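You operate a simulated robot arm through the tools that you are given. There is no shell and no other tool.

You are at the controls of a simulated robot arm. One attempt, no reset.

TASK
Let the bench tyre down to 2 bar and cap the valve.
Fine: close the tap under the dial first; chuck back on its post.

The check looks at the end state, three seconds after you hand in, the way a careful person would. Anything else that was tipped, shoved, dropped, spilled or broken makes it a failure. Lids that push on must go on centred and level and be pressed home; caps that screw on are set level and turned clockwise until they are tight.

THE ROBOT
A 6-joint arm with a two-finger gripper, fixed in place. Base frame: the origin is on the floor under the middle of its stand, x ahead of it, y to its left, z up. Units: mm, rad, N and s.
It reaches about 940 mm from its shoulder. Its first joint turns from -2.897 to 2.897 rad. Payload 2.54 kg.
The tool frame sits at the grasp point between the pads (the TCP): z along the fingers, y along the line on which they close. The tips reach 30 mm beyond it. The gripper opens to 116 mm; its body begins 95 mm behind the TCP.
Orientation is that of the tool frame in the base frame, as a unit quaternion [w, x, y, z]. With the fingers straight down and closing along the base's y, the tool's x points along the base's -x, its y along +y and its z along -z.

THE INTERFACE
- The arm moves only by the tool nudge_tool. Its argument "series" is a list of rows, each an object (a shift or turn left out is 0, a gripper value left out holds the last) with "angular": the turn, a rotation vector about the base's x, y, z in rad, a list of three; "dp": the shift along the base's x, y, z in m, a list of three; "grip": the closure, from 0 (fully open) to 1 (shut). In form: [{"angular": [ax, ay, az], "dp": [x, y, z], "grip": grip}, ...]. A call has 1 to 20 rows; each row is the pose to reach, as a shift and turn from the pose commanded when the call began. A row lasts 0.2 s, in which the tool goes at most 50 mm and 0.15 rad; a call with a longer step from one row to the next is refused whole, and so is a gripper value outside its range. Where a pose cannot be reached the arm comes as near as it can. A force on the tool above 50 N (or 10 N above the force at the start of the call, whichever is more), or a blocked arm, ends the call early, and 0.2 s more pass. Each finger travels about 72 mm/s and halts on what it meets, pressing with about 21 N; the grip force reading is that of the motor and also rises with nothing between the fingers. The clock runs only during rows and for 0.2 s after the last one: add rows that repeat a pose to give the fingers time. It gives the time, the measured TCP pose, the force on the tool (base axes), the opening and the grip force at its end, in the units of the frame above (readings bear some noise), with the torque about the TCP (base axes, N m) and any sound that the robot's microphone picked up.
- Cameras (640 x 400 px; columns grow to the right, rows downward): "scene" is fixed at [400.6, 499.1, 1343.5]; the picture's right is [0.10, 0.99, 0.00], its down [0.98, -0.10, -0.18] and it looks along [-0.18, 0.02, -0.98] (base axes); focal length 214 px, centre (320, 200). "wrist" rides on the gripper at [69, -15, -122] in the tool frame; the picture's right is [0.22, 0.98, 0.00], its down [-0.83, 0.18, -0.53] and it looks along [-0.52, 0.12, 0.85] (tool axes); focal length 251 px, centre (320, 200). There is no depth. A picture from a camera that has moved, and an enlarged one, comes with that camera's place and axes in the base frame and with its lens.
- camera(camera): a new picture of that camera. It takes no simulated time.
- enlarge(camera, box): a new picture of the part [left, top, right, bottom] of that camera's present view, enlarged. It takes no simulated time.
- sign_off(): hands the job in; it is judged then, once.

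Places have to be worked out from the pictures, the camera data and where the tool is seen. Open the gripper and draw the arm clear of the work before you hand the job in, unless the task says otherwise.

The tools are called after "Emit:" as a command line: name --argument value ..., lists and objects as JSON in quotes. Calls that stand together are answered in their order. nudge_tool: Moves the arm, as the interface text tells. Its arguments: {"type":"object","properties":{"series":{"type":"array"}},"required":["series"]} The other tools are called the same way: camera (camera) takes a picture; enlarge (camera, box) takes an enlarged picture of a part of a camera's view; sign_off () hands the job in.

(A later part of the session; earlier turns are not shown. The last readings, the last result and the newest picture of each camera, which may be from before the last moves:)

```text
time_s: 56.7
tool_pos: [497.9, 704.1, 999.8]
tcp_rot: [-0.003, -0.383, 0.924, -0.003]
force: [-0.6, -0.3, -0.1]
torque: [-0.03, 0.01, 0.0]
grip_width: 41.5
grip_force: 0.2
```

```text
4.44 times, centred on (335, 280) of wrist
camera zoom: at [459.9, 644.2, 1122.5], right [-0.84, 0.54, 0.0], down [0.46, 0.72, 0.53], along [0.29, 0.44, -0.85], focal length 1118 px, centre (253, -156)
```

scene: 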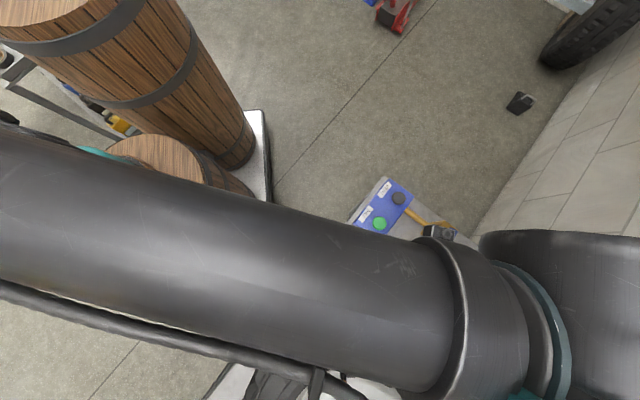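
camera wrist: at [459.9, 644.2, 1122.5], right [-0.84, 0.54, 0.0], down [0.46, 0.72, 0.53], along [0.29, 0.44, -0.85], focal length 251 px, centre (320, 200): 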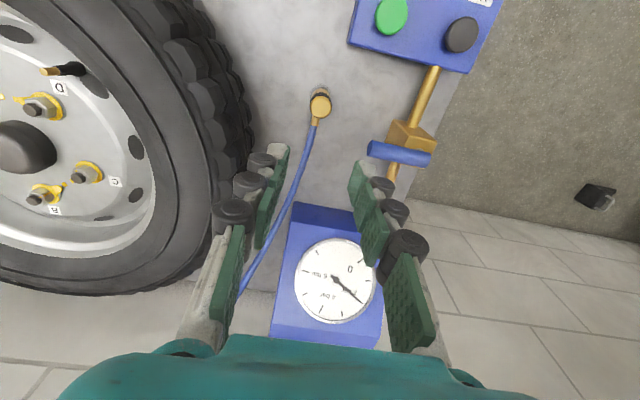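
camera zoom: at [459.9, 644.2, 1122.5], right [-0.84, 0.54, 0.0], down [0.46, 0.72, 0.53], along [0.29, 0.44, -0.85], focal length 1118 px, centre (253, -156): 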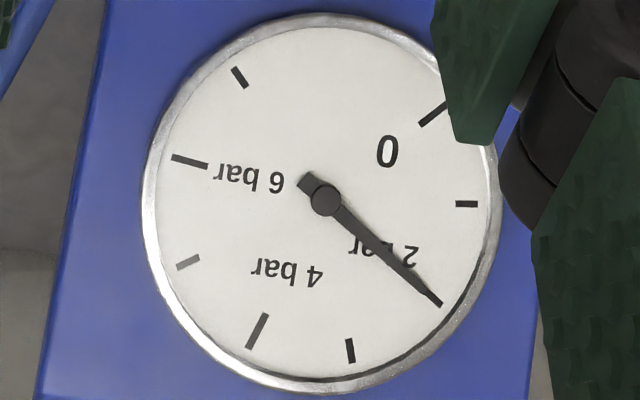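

Chuck and pressure are fine. Now I move above the dish with the blue cap at about (484, 521).

Emit:
nudge_tool --series '[{"dp": [-0.003, -0.04, -0.01], "grip": 0.6}, {"dp": [-0.006, -0.08, -0.02], "grip": 0.6}, {"dp": [-0.009, -0.12, -0.04], "grip": 0.6}, {"dp": [-0.012, -0.155, -0.06], "grip": 0.6}, {"dp": [-0.013, -0.182, -0.09], "grip": 0.6}, {"dp": [-0.013, -0.182, -0.12], "grip": 0.6}, {"dp": [-0.013, -0.182, -0.12], "grip": 0.6}]'

Emit:
camera --camera "wrist"

```text
time_s: 58.3
tool_pos: [486.3, 522.3, 880.2]
tcp_rot: [-0.002, -0.383, 0.924, -0.003]
force: [0.6, 0.0, -0.4]
torque: [0.0, -0.02, -0.01]
grip_width: 46.5
grip_force: 0.2
```

```text
taken
camera wrist: at [447.0, 463.3, 1002.6], right [-0.84, 0.54, 0.0], down [0.46, 0.72, 0.53], along [0.29, 0.44, -0.85], focal length 251 px, centre (320, 200)
```

wrist: 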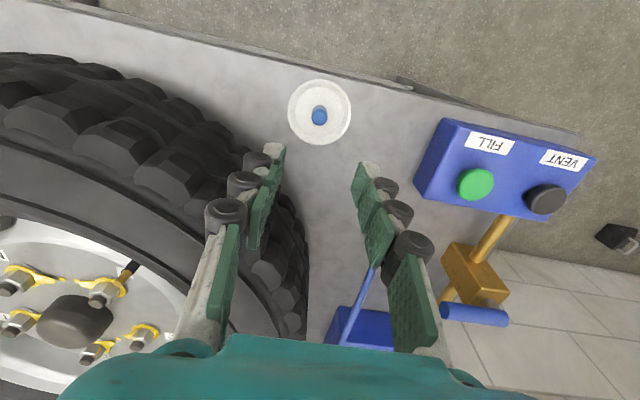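

Emit:
enlarge --camera "wrist" --box '[280, 70, 360, 150]'

Emit:
enlarge --camera "wrist" --box '[305, 95, 335, 130]'

```text
5.00 times, centred on (320, 110) of wrist
camera zoom: at [447.0, 463.3, 1002.6], right [-0.84, 0.54, 0.0], down [0.46, 0.72, 0.53], along [0.29, 0.44, -0.85], focal length 1257 px, centre (320, 650)
```

zoom: 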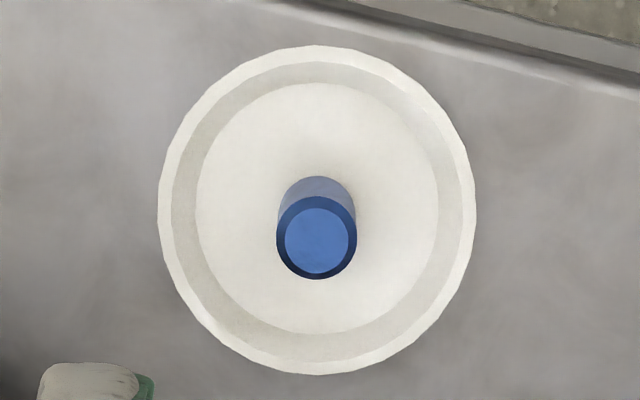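

```text
11.43 times, centred on (320, 112) of wrist
camera zoom: at [447.0, 463.3, 1002.6], right [-0.84, 0.54, 0.0], down [0.46, 0.72, 0.53], along [0.29, 0.44, -0.85], focal length 2874 px, centre (320, 1200)
```

zoom: 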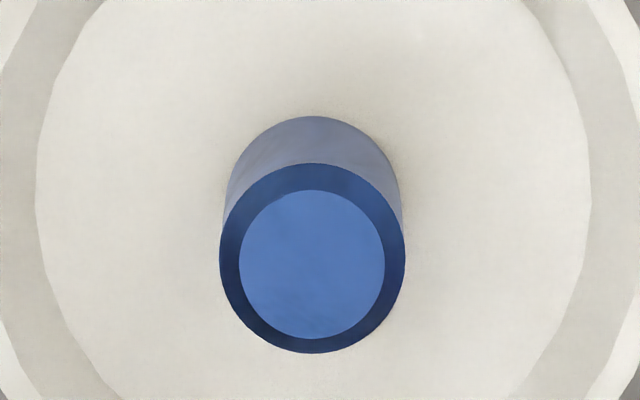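

Cap is upright (chamfered closed top), Ø≈18 mm, ~22 mm tall, top ≈z 724, and about 1.4 mm off the tool axis. I narrow to ~32 mm and descend to z≈775 for a check.

Emit:
nudge_tool --series '[{"dp": [-0.0006, -0.0012, -0.02], "grip": 0.724}, {"dp": [-0.0006, -0.0012, -0.05], "grip": 0.724}, {"dp": [-0.0006, -0.0012, -0.08], "grip": 0.724}, {"dp": [-0.0006, -0.0012, -0.105], "grip": 0.724}, {"dp": [-0.0006, -0.0012, -0.105], "grip": 0.724}]'

Emit:
camera --camera "wrist"

Emit:
enlarge --camera "wrist" --box '[270, 90, 370, 200]'

```text
time_s: 59.5
tool_pos: [484.0, 520.2, 774.3]
tcp_rot: [-0.003, -0.383, 0.924, -0.003]
force: [0.2, -0.4, 0.3]
torque: [-0.01, 0.03, 0.0]
grip_width: 32.3
grip_force: 0.0
```

```text
taken
camera wrist: at [446.2, 461.8, 897.6], right [-0.84, 0.54, 0.0], down [0.46, 0.72, 0.53], along [0.29, 0.44, -0.85], focal length 251 px, centre (320, 200)
```

wrist: 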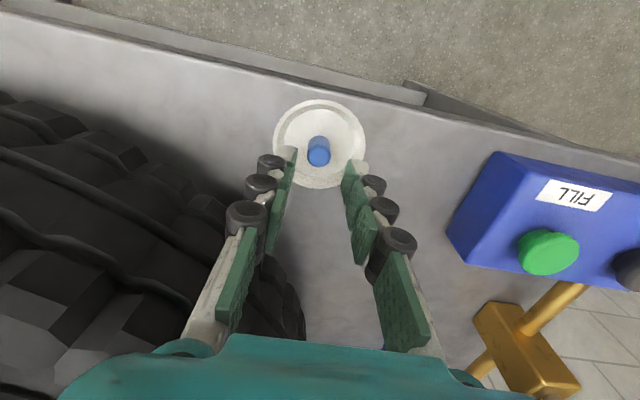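

```text
3.64 times, centred on (320, 145) of wrist
camera zoom: at [446.2, 461.8, 897.6], right [-0.84, 0.54, 0.0], down [0.46, 0.72, 0.53], along [0.29, 0.44, -0.85], focal length 914 px, centre (320, 400)
```

zoom: 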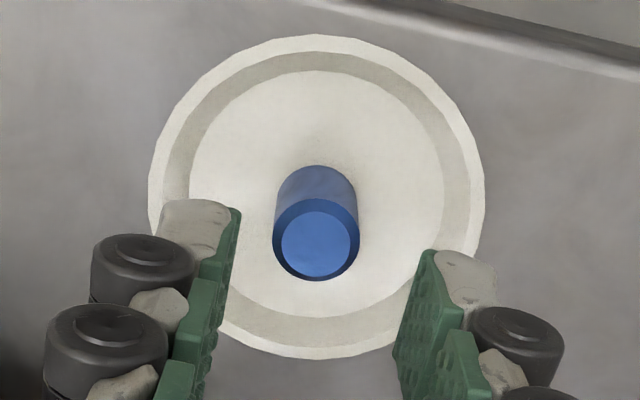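

Alignment is within ~0.5 mm. I narrow to ~28 mm to stay inside the dish wall and descend so the tips are at z≈711.

Emit:
nudge_tool --series '[{"dp": [0.0003, -0.0003, -0.005], "grip": 0.755}, {"dp": [0.0003, -0.0003, -0.015], "grip": 0.755}, {"dp": [0.0003, -0.0003, -0.025], "grip": 0.755}, {"dp": [0.0003, -0.0003, -0.033], "grip": 0.755}, {"dp": [0.0003, -0.0003, -0.033], "grip": 0.755}]'

Emit:
enlarge --camera "wrist" --box '[270, 110, 370, 220]'

```text
time_s: 60.7
tool_pos: [484.0, 520.7, 742.8]
tcp_rot: [-0.003, -0.383, 0.924, -0.003]
force: [0.3, 0.1, -0.5]
torque: [0.01, 0.01, 0.04]
grip_width: 28.5
grip_force: 0.1
```

```text
3.64 times, centred on (320, 165) of wrist
camera zoom: at [446.7, 461.2, 864.9], right [-0.84, 0.54, 0.0], down [0.46, 0.72, 0.53], along [0.29, 0.44, -0.85], focal length 914 px, centre (320, 327)
```

zoom: 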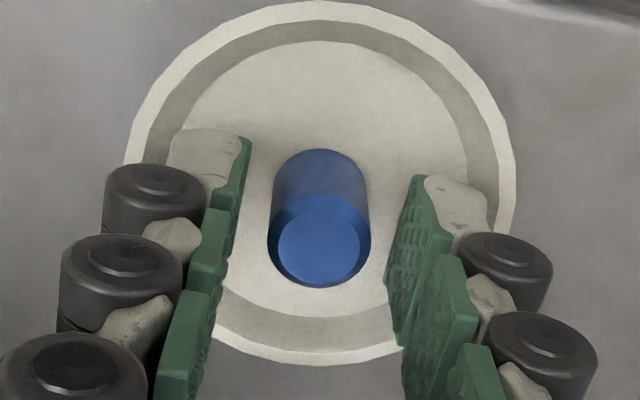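

Fingers bracket the cap without contact. I close on it.

Emit:
nudge_tool --series '[{"grip": 1}, {"grip": 1}, {"grip": 1}, {"grip": 1}]'

Emit:
enlarge --camera "wrist" --box '[270, 110, 370, 220]'

```text
time_s: 61.7
tool_pos: [484.6, 521.6, 743.3]
tcp_rot: [-0.002, -0.383, 0.924, -0.003]
force: [-0.9, -0.3, 0.3]
torque: [-0.02, 0.03, 0.01]
grip_width: 15.9
grip_force: 20.9
```

```text
3.64 times, centred on (320, 165) of wrist
camera zoom: at [446.7, 461.2, 865.1], right [-0.84, 0.54, 0.0], down [0.46, 0.72, 0.53], along [0.29, 0.44, -0.85], focal length 914 px, centre (320, 327)
```

zoom: 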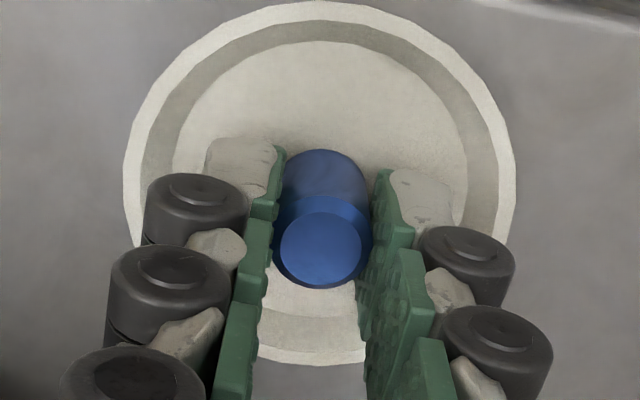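

Gripped at 16 mm. I lift it slowly and check it's held level.

Emit:
nudge_tool --series '[{"dp": [0, 0, 0.01]}, {"dp": [0, 0, 0.03]}, {"dp": [0, 0, 0.06]}, {"dp": [0, 0, 0.1]}, {"dp": [0, 0, 0.14]}, {"dp": [0, 0, 0.18]}, {"dp": [0, 0, 0.21]}, {"dp": [0, 0, 0.21]}]'

Emit:
camera --camera "wrist"

Emit:
enlarge --camera "wrist" --box '[280, 130, 360, 210]'

```text
time_s: 63.5
tool_pos: [484.1, 520.5, 953.0]
tcp_rot: [-0.003, -0.383, 0.924, -0.003]
force: [-0.3, 0.3, -0.2]
torque: [0.02, 0.0, 0.02]
grip_width: 16.1
grip_force: 21.1
```

```text
taken
camera wrist: at [445.8, 460.7, 1075.5], right [-0.84, 0.54, 0.0], down [0.46, 0.72, 0.53], along [0.29, 0.44, -0.85], focal length 251 px, centre (320, 200)
```

wrist: 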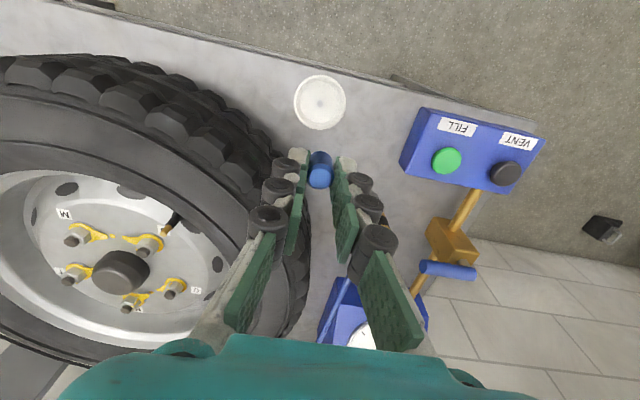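

```text
5.00 times, centred on (320, 170) of wrist
camera zoom: at [445.8, 460.7, 1075.5], right [-0.84, 0.54, 0.0], down [0.46, 0.72, 0.53], along [0.29, 0.44, -0.85], focal length 1257 px, centre (320, 350)
```

zoom: 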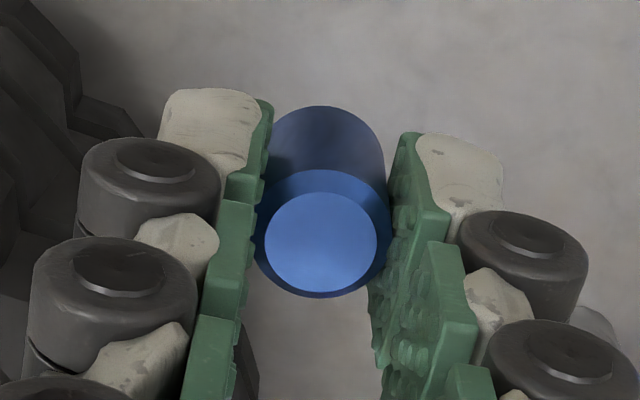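

The cap is held level and centred. I carry it at this height to above the valve (same TCP xy where the chuck was gripped).

Emit:
nudge_tool --series '[{"dp": [0.036, 0.0003, 0.01]}, {"dp": [0.072, 0.0007, 0.01]}, {"dp": [0.108, 0.001, 0.01]}, {"dp": [0.144, 0.0013, 0.01]}, {"dp": [0.18, 0.0017, 0.005]}, {"dp": [0.214, 0.002, 0]}, {"dp": [0.214, 0.002, 0]}]'

Emit:
camera --camera "wrist"

Emit:
enlarge --camera "wrist" --box '[280, 90, 360, 210]'

```text
time_s: 65.1
tool_pos: [698.0, 521.0, 954.1]
tcp_rot: [-0.002, -0.383, 0.924, -0.003]
force: [-0.1, -0.2, 0.8]
torque: [0.01, 0.02, -0.01]
grip_width: 16.1
grip_force: 21.6
```

```text
taken
camera wrist: at [660.3, 462.3, 1075.7], right [-0.84, 0.54, 0.0], down [0.46, 0.72, 0.53], along [0.29, 0.44, -0.85], focal length 251 px, centre (320, 200)
```

wrist: 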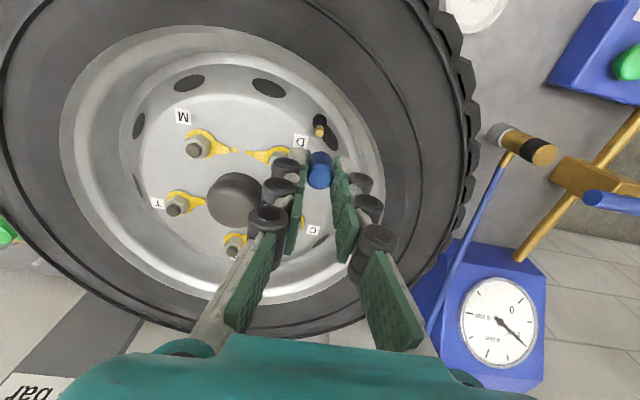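

```text
3.33 times, centred on (320, 150) of wrist
camera zoom: at [660.3, 462.3, 1075.7], right [-0.84, 0.54, 0.0], down [0.46, 0.72, 0.53], along [0.29, 0.44, -0.85], focal length 838 px, centre (320, 367)
```

zoom: 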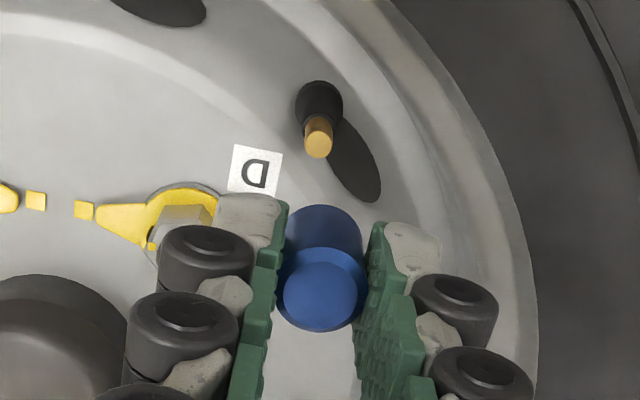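

Valve tip visible just ahead of the cap. I zoom on each to measure the offset precisely.

Emit:
enlarge --camera "wrist" --box '[300, 105, 340, 145]'

Emit:
enlarge --camera "wrist" --box '[300, 145, 340, 195]'

Emit:
enlarge --camera "scene" --box '[310, 350, 390, 400]'

```text
10.00 times, centred on (320, 125) of wrist
camera zoom: at [660.3, 462.3, 1075.7], right [-0.84, 0.54, 0.0], down [0.46, 0.72, 0.53], along [0.29, 0.44, -0.85], focal length 2514 px, centre (320, 950)
```

zoom: 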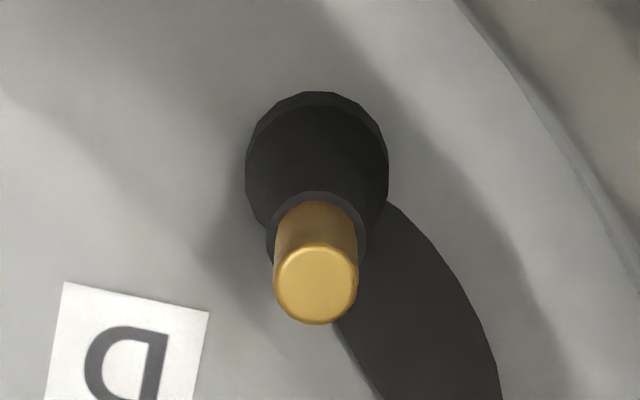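

```text
8.00 times, centred on (320, 170) of wrist
camera zoom: at [660.3, 462.3, 1075.7], right [-0.84, 0.54, 0.0], down [0.46, 0.72, 0.53], along [0.29, 0.44, -0.85], focal length 2012 px, centre (320, 440)
```

zoom: 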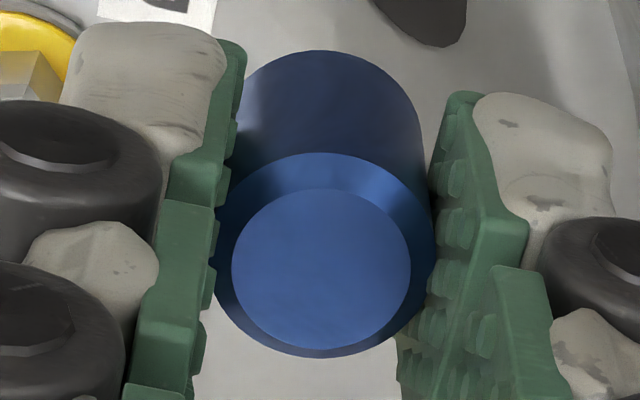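

```text
8.00 times, centred on (350, 375) of scene
camera zoom: at [400.6, 499.1, 1343.5], right [0.1, 0.99, 0.0], down [0.98, -0.1, -0.18], along [-0.18, 0.02, -0.98], focal length 1716 px, centre (80, -1200)
```

zoom: 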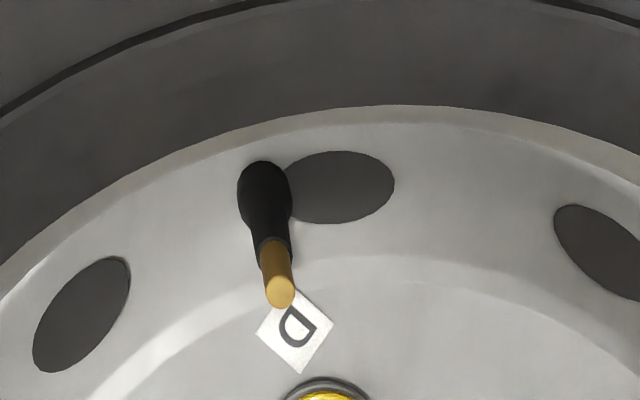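

Offset looks ≤0.6 mm. I now rotate the gripper to yaw ≈1.95 (giving room to turn clockwise later) and re-measure from this second direction.

Emit:
nudge_tool --series '[{"angular": [0, 0, 0.145]}, {"angular": [0, 0, 0.29]}, {"angular": [0, 0, 0.435]}, {"angular": [0, 0, 0.58]}, {"angular": [0, 0, 0.725]}, {"angular": [0, 0, 0.87]}, {"angular": [0, 0, 1.015]}, {"angular": [0, 0, 1.16]}, {"angular": [0, 0, 1.16]}]'

Emit:
camera --camera "wrist"

Emit:
enlarge --camera "wrist" --box '[300, 105, 340, 145]'

Emit:
enlarge --camera "wrist" --box '[300, 145, 340, 195]'

```text
time_s: 67.1
tool_pos: [698.1, 521.5, 952.0]
tcp_rot: [0.001, 0.826, -0.564, 0.004]
force: [-0.1, -0.4, -1.0]
torque: [0.02, 0.0, 0.03]
grip_width: 16.3
grip_force: 20.5
```

```text
taken
camera wrist: at [736.8, 463.4, 1074.7], right [-0.83, -0.56, 0.0], down [-0.48, 0.7, 0.53], along [-0.29, 0.44, -0.85], focal length 251 px, centre (320, 200)
```

wrist: 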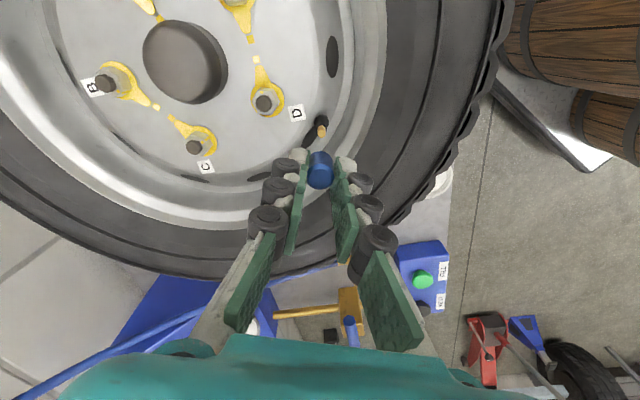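

```text
10.00 times, centred on (320, 125) of wrist
camera zoom: at [736.8, 463.4, 1074.7], right [-0.83, -0.56, 0.0], down [-0.48, 0.7, 0.53], along [-0.29, 0.44, -0.85], focal length 2514 px, centre (320, 950)
```

zoom: 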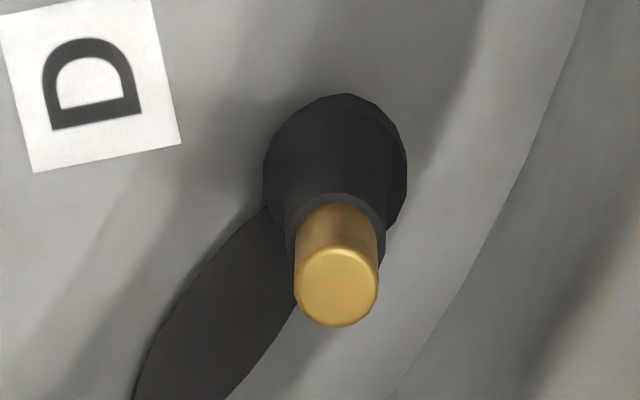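

```text
8.00 times, centred on (320, 170) of wrist
camera zoom: at [736.8, 463.4, 1074.7], right [-0.83, -0.56, 0.0], down [-0.48, 0.7, 0.53], along [-0.29, 0.44, -0.85], focal length 2012 px, centre (320, 440)
```

zoom: 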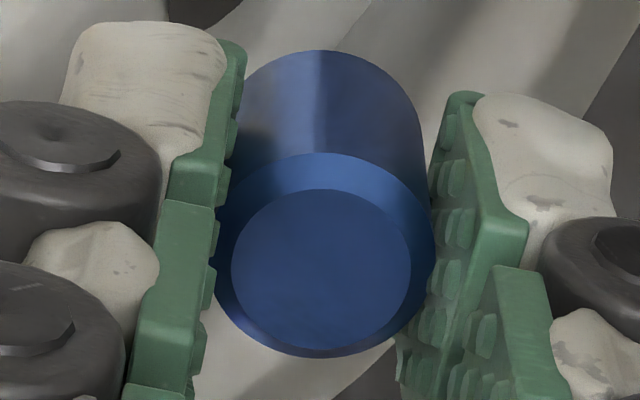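

From the two yaw views I get: valve tip ≈(697.2, 520.5, 851.5), about 1.3 mm from the cap axis. I correct by (−1.0, −0.9) mm and lower to z≈915 for another check.

Emit:
nudge_tool --series '[{"dp": [-0.001, -0.0009, -0.01]}, {"dp": [-0.001, -0.0009, -0.025]}, {"dp": [-0.001, -0.0009, -0.037]}, {"dp": [-0.001, -0.0009, -0.037]}]'

Emit:
camera --camera "wrist"

Emit:
enlarge --camera "wrist" --box '[295, 120, 345, 180]'

Emit:
enlarge --camera "scene" --box '[310, 350, 390, 400]'

```text
time_s: 68.1
tool_pos: [697.3, 519.7, 915.8]
tcp_rot: [0.0, 0.827, -0.563, 0.003]
force: [0.1, 0.0, -0.5]
torque: [0.01, 0.01, 0.01]
grip_width: 15.6
grip_force: 21.1
```

```text
taken
camera wrist: at [735.8, 462.2, 1038.0], right [-0.83, -0.56, 0.0], down [-0.47, 0.71, 0.53], along [-0.29, 0.44, -0.85], focal length 251 px, centre (320, 200)
```

wrist: 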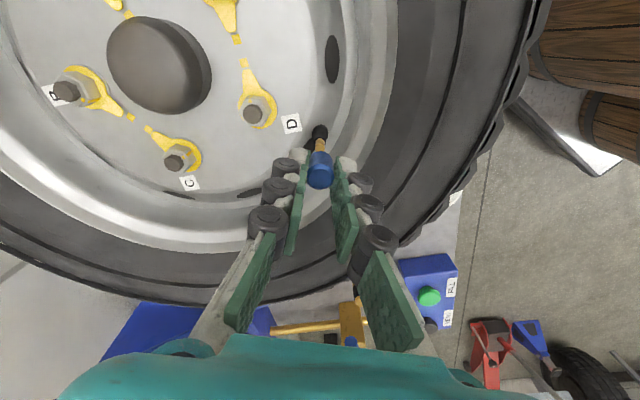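

```text
6.67 times, centred on (320, 150) of wrist
camera zoom: at [735.8, 462.2, 1038.0], right [-0.83, -0.56, 0.0], down [-0.47, 0.71, 0.53], along [-0.29, 0.44, -0.85], focal length 1676 px, centre (320, 533)
```

zoom: 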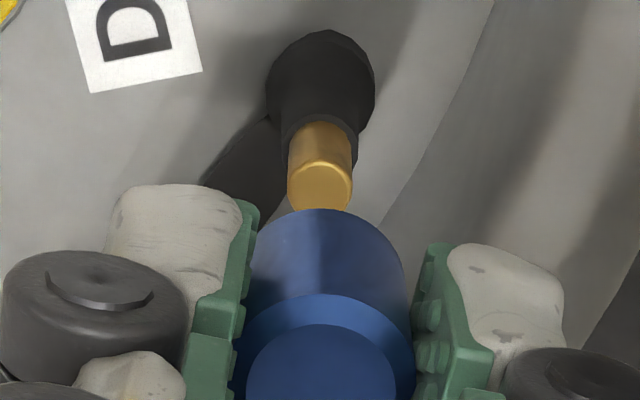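

```text
8.00 times, centred on (350, 375) of scene
camera zoom: at [400.6, 499.1, 1343.5], right [0.1, 0.99, 0.0], down [0.98, -0.1, -0.18], along [-0.18, 0.02, -0.98], focal length 1716 px, centre (80, -1200)
```

zoom: 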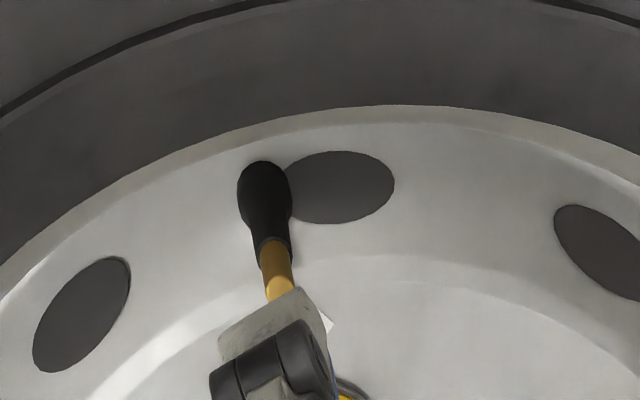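

Cap and valve are aligned within ~0.2 mm sideways in this view. I lower until just above contact, then gently touch down.

Emit:
nudge_tool --series '[{"dp": [0, 0, -0.01]}, {"dp": [0, 0, -0.018]}, {"dp": [0, 0, -0.024]}, {"dp": [0, 0, -0.024]}]'

Emit:
enlarge --camera "wrist" --box '[295, 120, 345, 180]'

```text
time_s: 69.1
tool_pos: [696.8, 520.8, 890.7]
tcp_rot: [0.0, 0.827, -0.563, 0.005]
force: [0.1, 0.2, -0.1]
torque: [-0.04, 0.0, 0.0]
grip_width: 16.0
grip_force: 20.5
```

```text
6.67 times, centred on (320, 150) of wrist
camera zoom: at [735.5, 461.9, 1014.0], right [-0.83, -0.56, 0.0], down [-0.47, 0.71, 0.53], along [-0.29, 0.44, -0.85], focal length 1676 px, centre (320, 533)
```

zoom: 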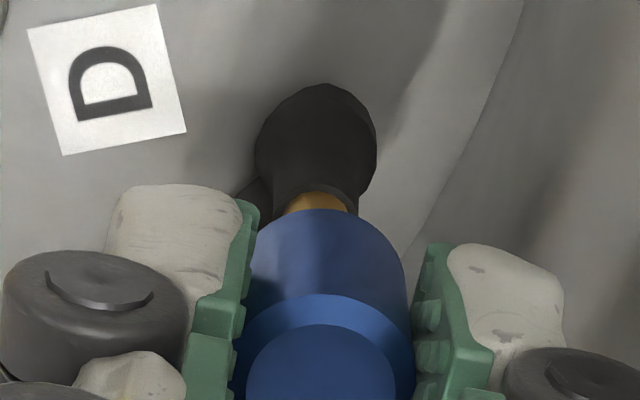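

The valve appears ~0.6 mm to one side after the descent (small arm tracking shift). I correct by (+0.5,+0.2) mm and step down to touch.

Emit:
nudge_tool --series '[{"dp": [0.0005, 0.0002, 0]}, {"dp": [0.0005, 0.0002, -0.001]}, {"dp": [0.0005, 0.0002, -0.002]}, {"dp": [0.0005, 0.0002, -0.003]}, {"dp": [0.0005, 0.0002, -0.003]}]'

Emit:
enlarge --camera "wrist" --box '[295, 120, 345, 180]'

```text
time_s: 70.3
tool_pos: [697.3, 522.1, 888.7]
tcp_rot: [0.001, 0.827, -0.562, 0.004]
force: [0.6, -0.6, 0.0]
torque: [-0.02, 0.0, 0.02]
grip_width: 16.2
grip_force: 20.8
```

```text
6.67 times, centred on (320, 150) of wrist
camera zoom: at [736.4, 462.8, 1010.8], right [-0.83, -0.56, 0.0], down [-0.47, 0.71, 0.53], along [-0.29, 0.44, -0.85], focal length 1676 px, centre (320, 533)
```

zoom: 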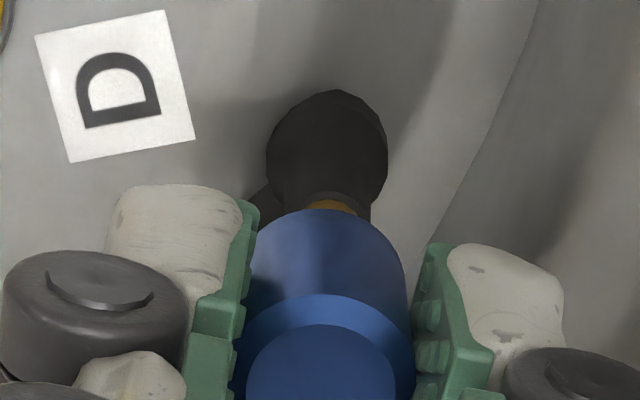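

The arm settled ~0.9 mm the other way this time. I hold still for a moment to see where it settles.

Emit:
nudge_tool --series '[{"dp": [0, 0, 0]}, {"dp": [0, 0, 0]}, {"dp": [0, 0, 0]}]'

Emit:
enlarge --camera "wrist" --box '[295, 120, 345, 180]'

```text
time_s: 71.1
tool_pos: [696.8, 521.5, 887.8]
tcp_rot: [0.001, 0.827, -0.562, 0.004]
force: [0.6, 0.4, -0.3]
torque: [0.0, -0.01, 0.02]
grip_width: 15.8
grip_force: 21.0
```

```text
6.67 times, centred on (320, 150) of wrist
camera zoom: at [736.4, 462.8, 1010.9], right [-0.83, -0.56, 0.0], down [-0.47, 0.71, 0.53], along [-0.29, 0.44, -0.85], focal length 1676 px, centre (320, 533)
```

zoom: 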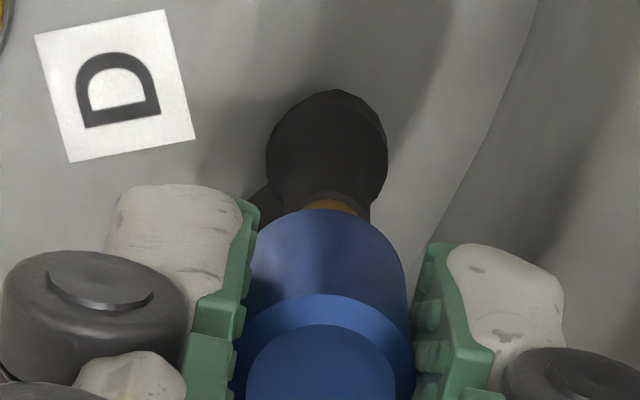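

Stable now; I nudge (−0.6,−0.25) mm to re-centre, using the reported camera position as the true pose.

Emit:
nudge_tool --series '[{"dp": [-0.0006, -0.00025, 0]}, {"dp": [-0.0006, -0.00025, 0]}]'

Emit:
enlarge --camera "wrist" --box '[295, 120, 345, 180]'

```text
time_s: 71.7
tool_pos: [698.4, 520.8, 888.2]
tcp_rot: [0.001, 0.826, -0.563, 0.004]
force: [-0.9, 0.3, 0.3]
torque: [0.02, 0.01, 0.01]
grip_width: 16.1
grip_force: 21.1
```

```text
6.67 times, centred on (320, 150) of wrist
camera zoom: at [735.7, 462.7, 1010.7], right [-0.83, -0.56, 0.0], down [-0.47, 0.71, 0.53], along [-0.29, 0.44, -0.85], focal length 1676 px, centre (320, 533)
```

zoom: 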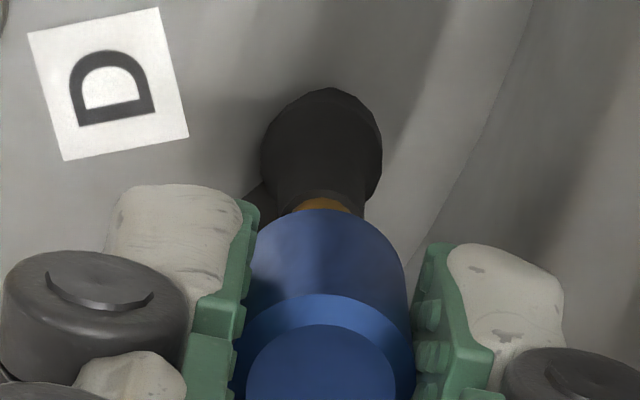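

Now centred in this view. I step down 1 mm at a time until contact force appears.

Emit:
nudge_tool --series '[{"dp": [0, 0, -0.001]}, {"dp": [0, 0, -0.002]}, {"dp": [0, 0, -0.003]}, {"dp": [0, 0, -0.003]}]'

Emit:
enlarge --camera "wrist" --box '[295, 120, 345, 180]'

```text
time_s: 72.7
tool_pos: [696.2, 521.1, 886.0]
tcp_rot: [0.001, 0.826, -0.563, 0.003]
force: [-0.6, 0.0, -0.2]
torque: [-0.01, 0.0, -0.01]
grip_width: 16.1
grip_force: 21.0
```

```text
6.67 times, centred on (320, 150) of wrist
camera zoom: at [735.6, 462.8, 1007.6], right [-0.83, -0.56, 0.0], down [-0.47, 0.71, 0.53], along [-0.29, 0.44, -0.85], focal length 1676 px, centre (320, 533)
```

zoom: 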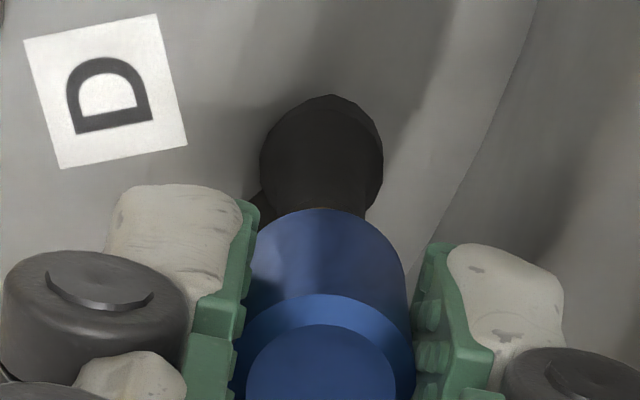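

No contact yet; continuing down in 1 mm steps.

Emit:
nudge_tool --series '[{"dp": [0, 0, -0.001]}, {"dp": [0, 0, -0.002]}, {"dp": [0, 0, -0.003]}, {"dp": [0, 0, -0.003]}]'

Emit:
enlarge --camera "wrist" --box '[295, 120, 345, 180]'

```text
time_s: 73.7
tool_pos: [697.4, 520.2, 881.4]
tcp_rot: [0.002, 0.826, -0.564, 0.005]
force: [4.5, -4.2, 1.7]
torque: [-0.14, -0.14, 0.02]
grip_width: 16.1
grip_force: 21.2
```

```text
6.67 times, centred on (320, 150) of wrist
camera zoom: at [735.8, 462.3, 1004.7], right [-0.83, -0.56, 0.0], down [-0.47, 0.71, 0.53], along [-0.29, 0.44, -0.85], focal length 1676 px, centre (320, 533)
```

zoom: 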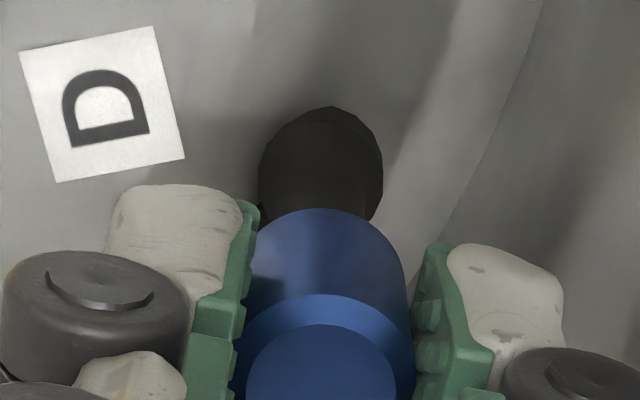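

The valve has entered the cap bore with a small side load (+x,−y). I relieve it by ~0.5 mm.

Emit:
nudge_tool --series '[{"dp": [0.0005, -0.0005, 0]}, {"dp": [0.0005, -0.0005, 0]}]'

```text
time_s: 74.3
tool_pos: [697.6, 520.0, 882.0]
tcp_rot: [0.001, 0.826, -0.563, 0.004]
force: [1.7, -1.5, -0.3]
torque: [-0.02, -0.03, -0.02]
grip_width: 16.0
grip_force: 20.8
```

Side load dropped. I trim a little more and lower 2 mm to feel for the thread start.

Emit:
nudge_tool --series '[{"dp": [0.0002, -0.0002, 0]}, {"dp": [0.0002, -0.0002, -0.001]}, {"dp": [0.0002, -0.0002, -0.002]}, {"dp": [0.0002, -0.0002, -0.002]}]'

Emit:
enlarge --camera "wrist" --box '[295, 120, 345, 180]'

```text
time_s: 75.3
tool_pos: [697.6, 520.0, 880.8]
tcp_rot: [0.0, 0.827, -0.563, 0.004]
force: [-0.2, 0.2, -0.3]
torque: [0.01, -0.02, -0.03]
grip_width: 15.8
grip_force: 21.4
```

```text
6.67 times, centred on (320, 150) of wrist
camera zoom: at [736.1, 461.7, 1002.7], right [-0.83, -0.56, 0.0], down [-0.47, 0.71, 0.53], along [-0.29, 0.44, -0.85], focal length 1676 px, centre (320, 533)
```

zoom: 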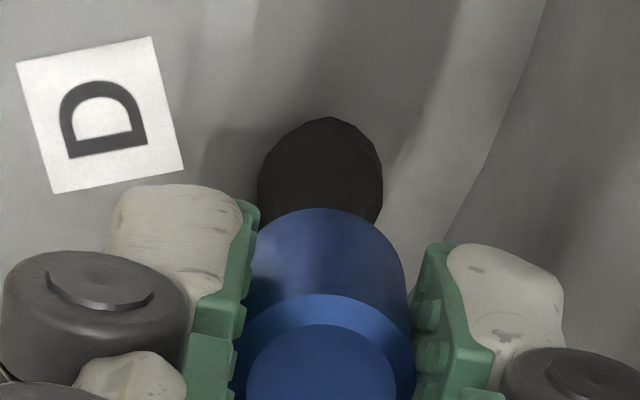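

Forces are near zero. I keep lowering 1 mm at a time.

Emit:
nudge_tool --series '[{"dp": [0, 0, -0.001]}, {"dp": [0, 0, -0.002]}, {"dp": [0, 0, -0.003]}, {"dp": [0, 0, -0.003]}]'

```text
time_s: 76.3
tool_pos: [697.4, 521.4, 877.9]
tcp_rot: [0.001, 0.826, -0.563, 0.005]
force: [0.6, -0.5, 2.1]
torque: [0.01, 0.06, -0.01]
grip_width: 15.7
grip_force: 21.1
```

A vertical force (+2 N) begins. I press 1 mm more to build a light preload.

Emit:
nudge_tool --series '[{"dp": [0, 0, -0.001]}, {"dp": [0, 0, -0.001]}]'

Emit:
enlarge --camera "wrist" --box '[295, 120, 345, 180]'

```text
time_s: 76.9
tool_pos: [697.9, 520.2, 877.8]
tcp_rot: [0.001, 0.826, -0.563, 0.004]
force: [0.6, 0.4, 16.1]
torque: [-0.01, -0.01, 0.0]
grip_width: 15.9
grip_force: 21.1
```

```text
6.67 times, centred on (320, 150) of wrist
camera zoom: at [736.1, 461.7, 999.5], right [-0.83, -0.56, 0.0], down [-0.47, 0.71, 0.53], along [-0.29, 0.44, -0.85], focal length 1676 px, centre (320, 533)
```

zoom: 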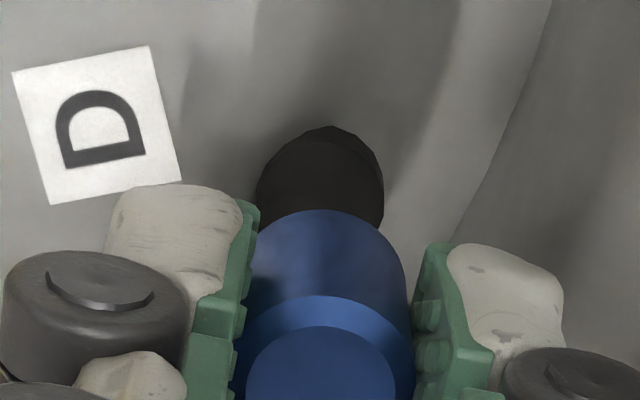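

Firm contact at ~16 N. I now turn clockwise (from above) about 1 rad and watch torque.

Emit:
nudge_tool --series '[{"angular": [0, 0, -0.1]}, {"angular": [0, 0, -0.2]}, {"angular": [0, 0, -0.3]}, {"angular": [0, 0, -0.4]}, {"angular": [0, 0, -0.5]}, {"angular": [0, 0, -0.6]}, {"angular": [0, 0, -0.6]}]'

Emit:
enlarge --camera "wrist" --box '[295, 120, 345, 180]'

```text
time_s: 78.5
tool_pos: [696.7, 520.2, 876.6]
tcp_rot: [-0.002, -0.622, 0.783, -0.004]
force: [1.3, 2.7, 15.3]
torque: [0.09, -0.08, -0.03]
grip_width: 16.0
grip_force: 21.2
```

```text
6.67 times, centred on (320, 150) of wrist
camera zoom: at [696.4, 449.8, 999.0], right [-1.0, 0.01, 0.0], down [0.01, 0.85, 0.53], along [0.01, 0.53, -0.85], focal length 1676 px, centre (320, 533)
```

zoom: 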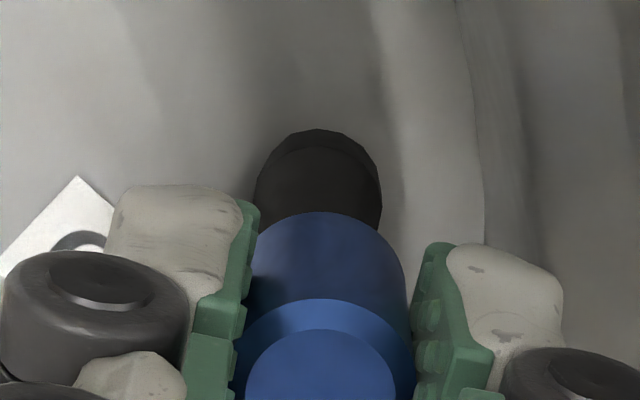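

Turning smoothly with little torque; preload steady. I continue clockwise.

Emit:
nudge_tool --series '[{"angular": [0, 0, -0.1]}, {"angular": [0, 0, -0.2]}, {"angular": [0, 0, -0.3]}, {"angular": [0, 0, -0.4]}, {"angular": [0, 0, -0.5]}, {"angular": [0, 0, -0.6]}, {"angular": [0, 0, -0.7]}, {"angular": [0, 0, -0.8]}, {"angular": [0, 0, -0.8]}]'

Emit:
enlarge --camera "wrist" --box '[295, 120, 345, 180]'

```text
time_s: 80.5
tool_pos: [698.2, 519.2, 876.2]
tcp_rot: [-0.003, -0.268, 0.963, -0.003]
force: [0.9, 2.0, 7.6]
torque: [0.06, -0.01, 0.01]
grip_width: 15.9
grip_force: 20.9
```

```text
6.67 times, centred on (320, 150) of wrist
camera zoom: at [646.9, 471.6, 998.8], right [-0.69, 0.72, 0.0], down [0.62, 0.59, 0.53], along [0.38, 0.36, -0.85], focal length 1676 px, centre (320, 533)
```

zoom: 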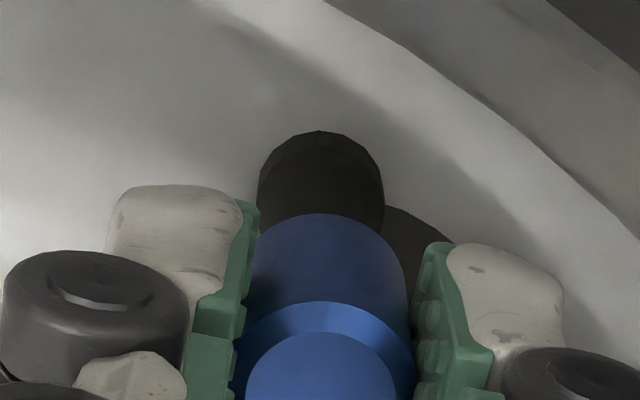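

Preload easing as the cap works down — consistent with thread engagement. I keep turning clockwise with slight downward feed.

Emit:
nudge_tool --series '[{"angular": [0, 0, -0.1], "dp": [0, 0, -0.0001]}, {"angular": [0, 0, -0.2], "dp": [0, 0, -0.0002]}, {"angular": [0, 0, -0.3], "dp": [0, 0, -0.0003]}, {"angular": [0, 0, -0.4], "dp": [0, 0, -0.0004]}, {"angular": [0, 0, -0.5], "dp": [0, 0, -0.0004]}, {"angular": [0, 0, -0.6], "dp": [0, 0, -0.0005]}, {"angular": [0, 0, -0.7], "dp": [0, 0, -0.0005]}, {"angular": [0, 0, -0.8], "dp": [0, 0, -0.0006]}, {"angular": [0, 0, -0.9], "dp": [0, 0, -0.0006]}, {"angular": [0, 0, -1.0], "dp": [0, 0, -0.0007]}, {"angular": [0, 0, -1.0], "dp": [0, 0, -0.0007]}]'

Emit:
camera --camera "wrist"

Emit:
enlarge --camera "wrist" --box '[295, 120, 345, 180]'

```text
time_s: 82.9
tool_pos: [697.9, 520.3, 875.6]
tcp_rot: [-0.004, 0.226, 0.974, -0.002]
force: [1.7, -0.6, 11.5]
torque: [-0.02, -0.04, 0.01]
grip_width: 15.7
grip_force: 21.0
```

```text
taken
camera wrist: at [630.0, 536.4, 998.4], right [0.24, 0.97, 0.0], down [0.83, -0.2, 0.53], along [0.51, -0.13, -0.85], focal length 251 px, centre (320, 200)
```

wrist: 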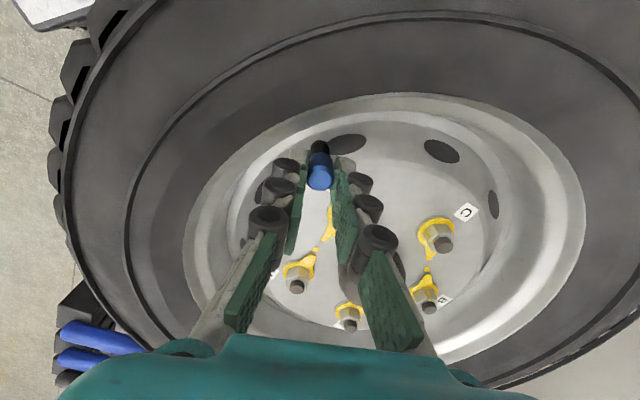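

```text
6.67 times, centred on (320, 150) of wrist
camera zoom: at [630.0, 536.4, 998.4], right [0.24, 0.97, 0.0], down [0.83, -0.2, 0.53], along [0.51, -0.13, -0.85], focal length 1676 px, centre (320, 533)
```

zoom: 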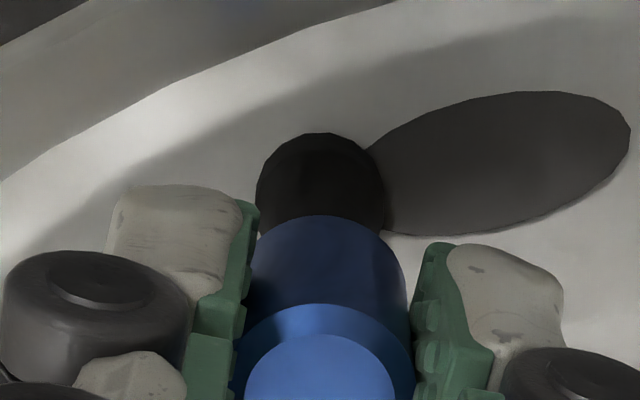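

About 2.4 rad turned so far with steady light load. I open to regrasp, and look at the cap seated on the valve.

Emit:
nudge_tool --series '[{"grip": 0.85}, {"grip": 0.74}, {"grip": 0.74}]'

Emit:
enlarge --camera "wrist" --box '[285, 120, 355, 200]'

```text
time_s: 83.7
tool_pos: [698.4, 520.5, 875.5]
tcp_rot: [-0.004, 0.226, 0.974, -0.001]
force: [-0.2, -0.3, 0.8]
torque: [0.0, -0.01, 0.0]
grip_width: 30.2
grip_force: 0.0
```

```text
5.00 times, centred on (320, 160) of wrist
camera zoom: at [630.1, 536.7, 998.0], right [0.24, 0.97, 0.0], down [0.83, -0.2, 0.53], along [0.51, -0.13, -0.85], focal length 1257 px, centre (320, 400)
```

zoom: 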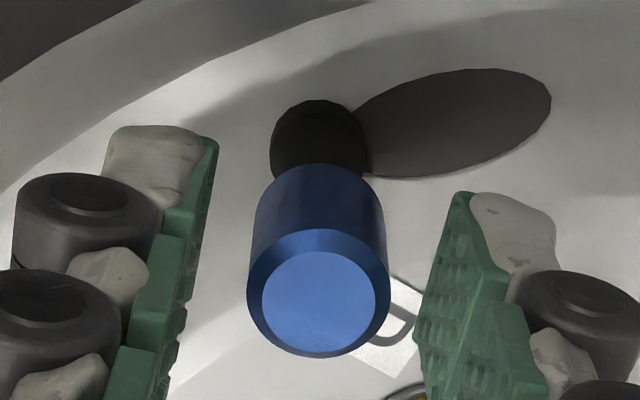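

The cap stands level on the valve. I rotate the open gripper back +2.4 rad for another bite.

Emit:
nudge_tool --series '[{"angular": [0, 0, 0.14], "grip": 0.74}, {"angular": [0, 0, 0.28]}, {"angular": [0, 0, 0.42]}, {"angular": [0, 0, 0.56]}, {"angular": [0, 0, 0.7]}, {"angular": [0, 0, 0.84]}, {"angular": [0, 0, 0.98]}, {"angular": [0, 0, 1.12]}, {"angular": [0, 0, 1.26]}, {"angular": [0, 0, 1.4]}, {"angular": [0, 0, 1.54]}, {"angular": [0, 0, 1.68]}, {"angular": [0, 0, 1.82]}, {"angular": [0, 0, 1.96]}, {"angular": [0, 0, 2.1]}, {"angular": [0, 0, 2.24]}, {"angular": [0, 0, 2.38]}, {"angular": [0, 0, 2.4]}]'

Emit:
enlarge --camera "wrist" --box '[285, 120, 355, 200]'

```text
time_s: 87.5
tool_pos: [697.1, 520.6, 877.5]
tcp_rot: [0.001, 0.827, -0.563, 0.004]
force: [-0.7, -0.7, -0.4]
torque: [-0.02, 0.02, -0.04]
grip_width: 30.1
grip_force: 0.1
```

```text
5.00 times, centred on (320, 160) of wrist
camera zoom: at [736.3, 461.8, 998.3], right [-0.83, -0.56, 0.0], down [-0.48, 0.7, 0.53], along [-0.29, 0.44, -0.85], focal length 1257 px, centre (320, 400)
```

zoom: 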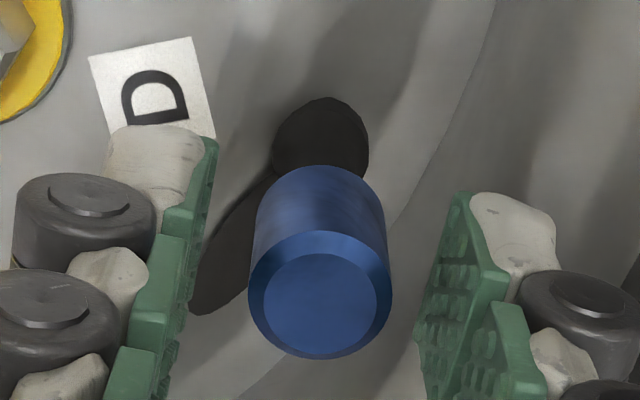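

Cap undisturbed and centred. I regrip and turn clockwise again with slight downward feed.

Emit:
nudge_tool --series '[{"grip": 1}, {"grip": 1}, {"grip": 1}, {"grip": 1, "dp": [0, 0, -0.0003]}, {"angular": [0, 0, -0.13], "dp": [0, 0, -0.0004]}, {"angular": [0, 0, -0.26], "dp": [0, 0, -0.0004]}, {"angular": [0, 0, -0.39], "dp": [0, 0, -0.0005]}, {"angular": [0, 0, -0.52], "dp": [0, 0, -0.0005]}, {"angular": [0, 0, -0.65], "dp": [0, 0, -0.0006]}, {"angular": [0, 0, -0.78], "dp": [0, 0, -0.0006]}, {"angular": [0, 0, -0.91], "dp": [0, 0, -0.0007]}, {"angular": [0, 0, -1.04], "dp": [0, 0, -0.0007]}, {"angular": [0, 0, -1.17], "dp": [0, 0, -0.0007]}, {"angular": [0, 0, -1.2], "dp": [0, 0, -0.0007]}]'

Emit:
enlarge --camera "wrist" --box '[285, 120, 355, 200]'

```text
time_s: 90.5
tool_pos: [697.3, 519.1, 875.3]
tcp_rot: [-0.003, -0.363, 0.932, -0.002]
force: [-1.9, 0.0, 6.9]
torque: [-0.01, 0.05, 0.0]
grip_width: 16.0
grip_force: 21.0
```

```text
5.00 times, centred on (320, 160) of wrist
camera zoom: at [657.2, 462.7, 997.8], right [-0.82, 0.57, 0.0], down [0.49, 0.7, 0.53], along [0.3, 0.43, -0.85], focal length 1257 px, centre (320, 400)
```

zoom: 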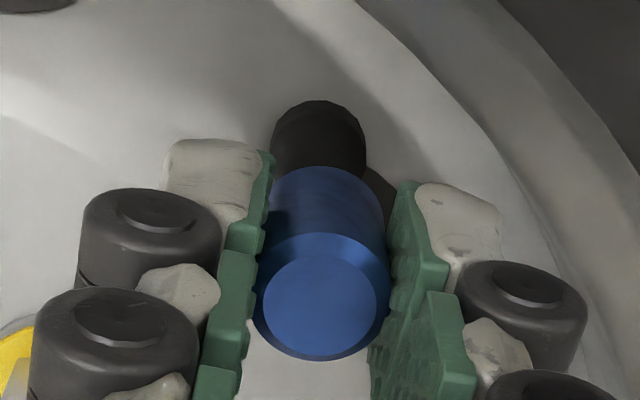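

Still free-turning (no torque yet). I continue clockwise.

Emit:
nudge_tool --series '[{"angular": [0, 0, -0.13], "dp": [0, 0, -0.0001]}, {"angular": [0, 0, -0.26], "dp": [0, 0, -0.0001]}, {"angular": [0, 0, -0.39], "dp": [0, 0, -0.0002]}, {"angular": [0, 0, -0.52], "dp": [0, 0, -0.0002]}, {"angular": [0, 0, -0.65], "dp": [0, 0, -0.0003]}, {"angular": [0, 0, -0.78], "dp": [0, 0, -0.0003]}, {"angular": [0, 0, -0.91], "dp": [0, 0, -0.0004]}, {"angular": [0, 0, -1.04], "dp": [0, 0, -0.0004]}, {"angular": [0, 0, -1.17], "dp": [0, 0, -0.0005]}, {"angular": [0, 0, -1.2], "dp": [0, 0, -0.0005]}]'

Emit:
enlarge --camera "wrist" --box '[285, 120, 355, 200]'

```text
time_s: 92.7
tool_pos: [699.1, 519.8, 875.2]
tcp_rot: [-0.004, 0.226, 0.974, -0.001]
force: [-0.9, 0.0, 14.0]
torque: [0.0, 0.02, -0.01]
grip_width: 15.9
grip_force: 21.2
```

```text
5.00 times, centred on (320, 160) of wrist
camera zoom: at [629.8, 536.2, 997.3], right [0.24, 0.97, 0.0], down [0.83, -0.2, 0.53], along [0.51, -0.13, -0.85], focal length 1257 px, centre (320, 400)
```

zoom: 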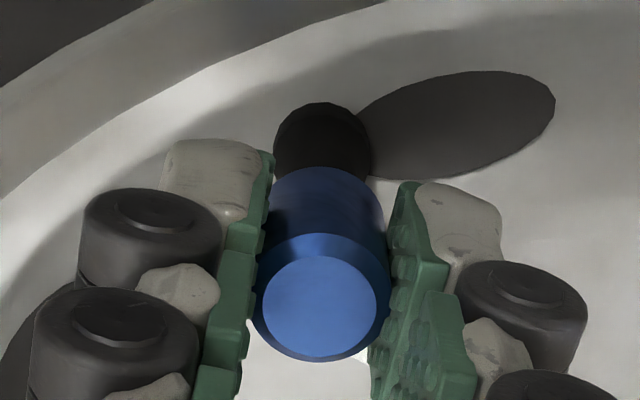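

No torque rise yet after ~4.8 rad. I release and measure the cap's height precisely against the earlier same-yaw view to see if it is really descending.

Emit:
nudge_tool --series '[{"grip": 0.85}, {"grip": 0.74}, {"grip": 0.74}]'

Emit:
enlarge --camera "wrist" --box '[285, 120, 355, 200]'

Emit:
enlarge --camera "wrist" --box '[300, 135, 340, 195]'

```text
time_s: 93.5
tool_pos: [697.7, 520.0, 874.0]
tcp_rot: [-0.004, 0.226, 0.974, -0.001]
force: [-0.3, -0.8, -0.4]
torque: [0.01, -0.01, -0.02]
grip_width: 30.2
grip_force: 0.1
```

```text
5.00 times, centred on (320, 160) of wrist
camera zoom: at [630.0, 536.5, 996.8], right [0.24, 0.97, 0.0], down [0.83, -0.2, 0.53], along [0.51, -0.13, -0.85], focal length 1257 px, centre (320, 400)
```

zoom: 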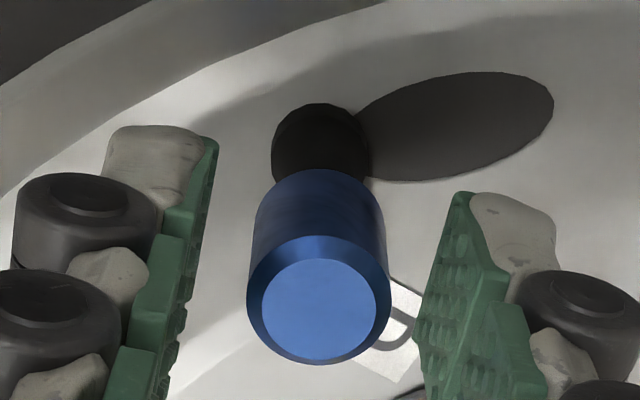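

```text
6.67 times, centred on (320, 165) of wrist
camera zoom: at [630.0, 536.5, 996.8], right [0.24, 0.97, 0.0], down [0.83, -0.2, 0.53], along [0.51, -0.13, -0.85], focal length 1676 px, centre (320, 433)
```

zoom: 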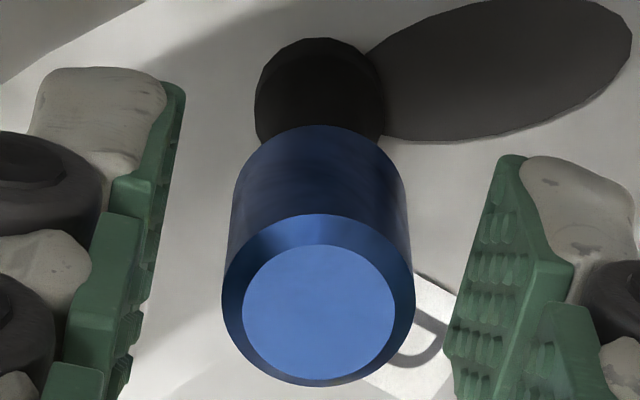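

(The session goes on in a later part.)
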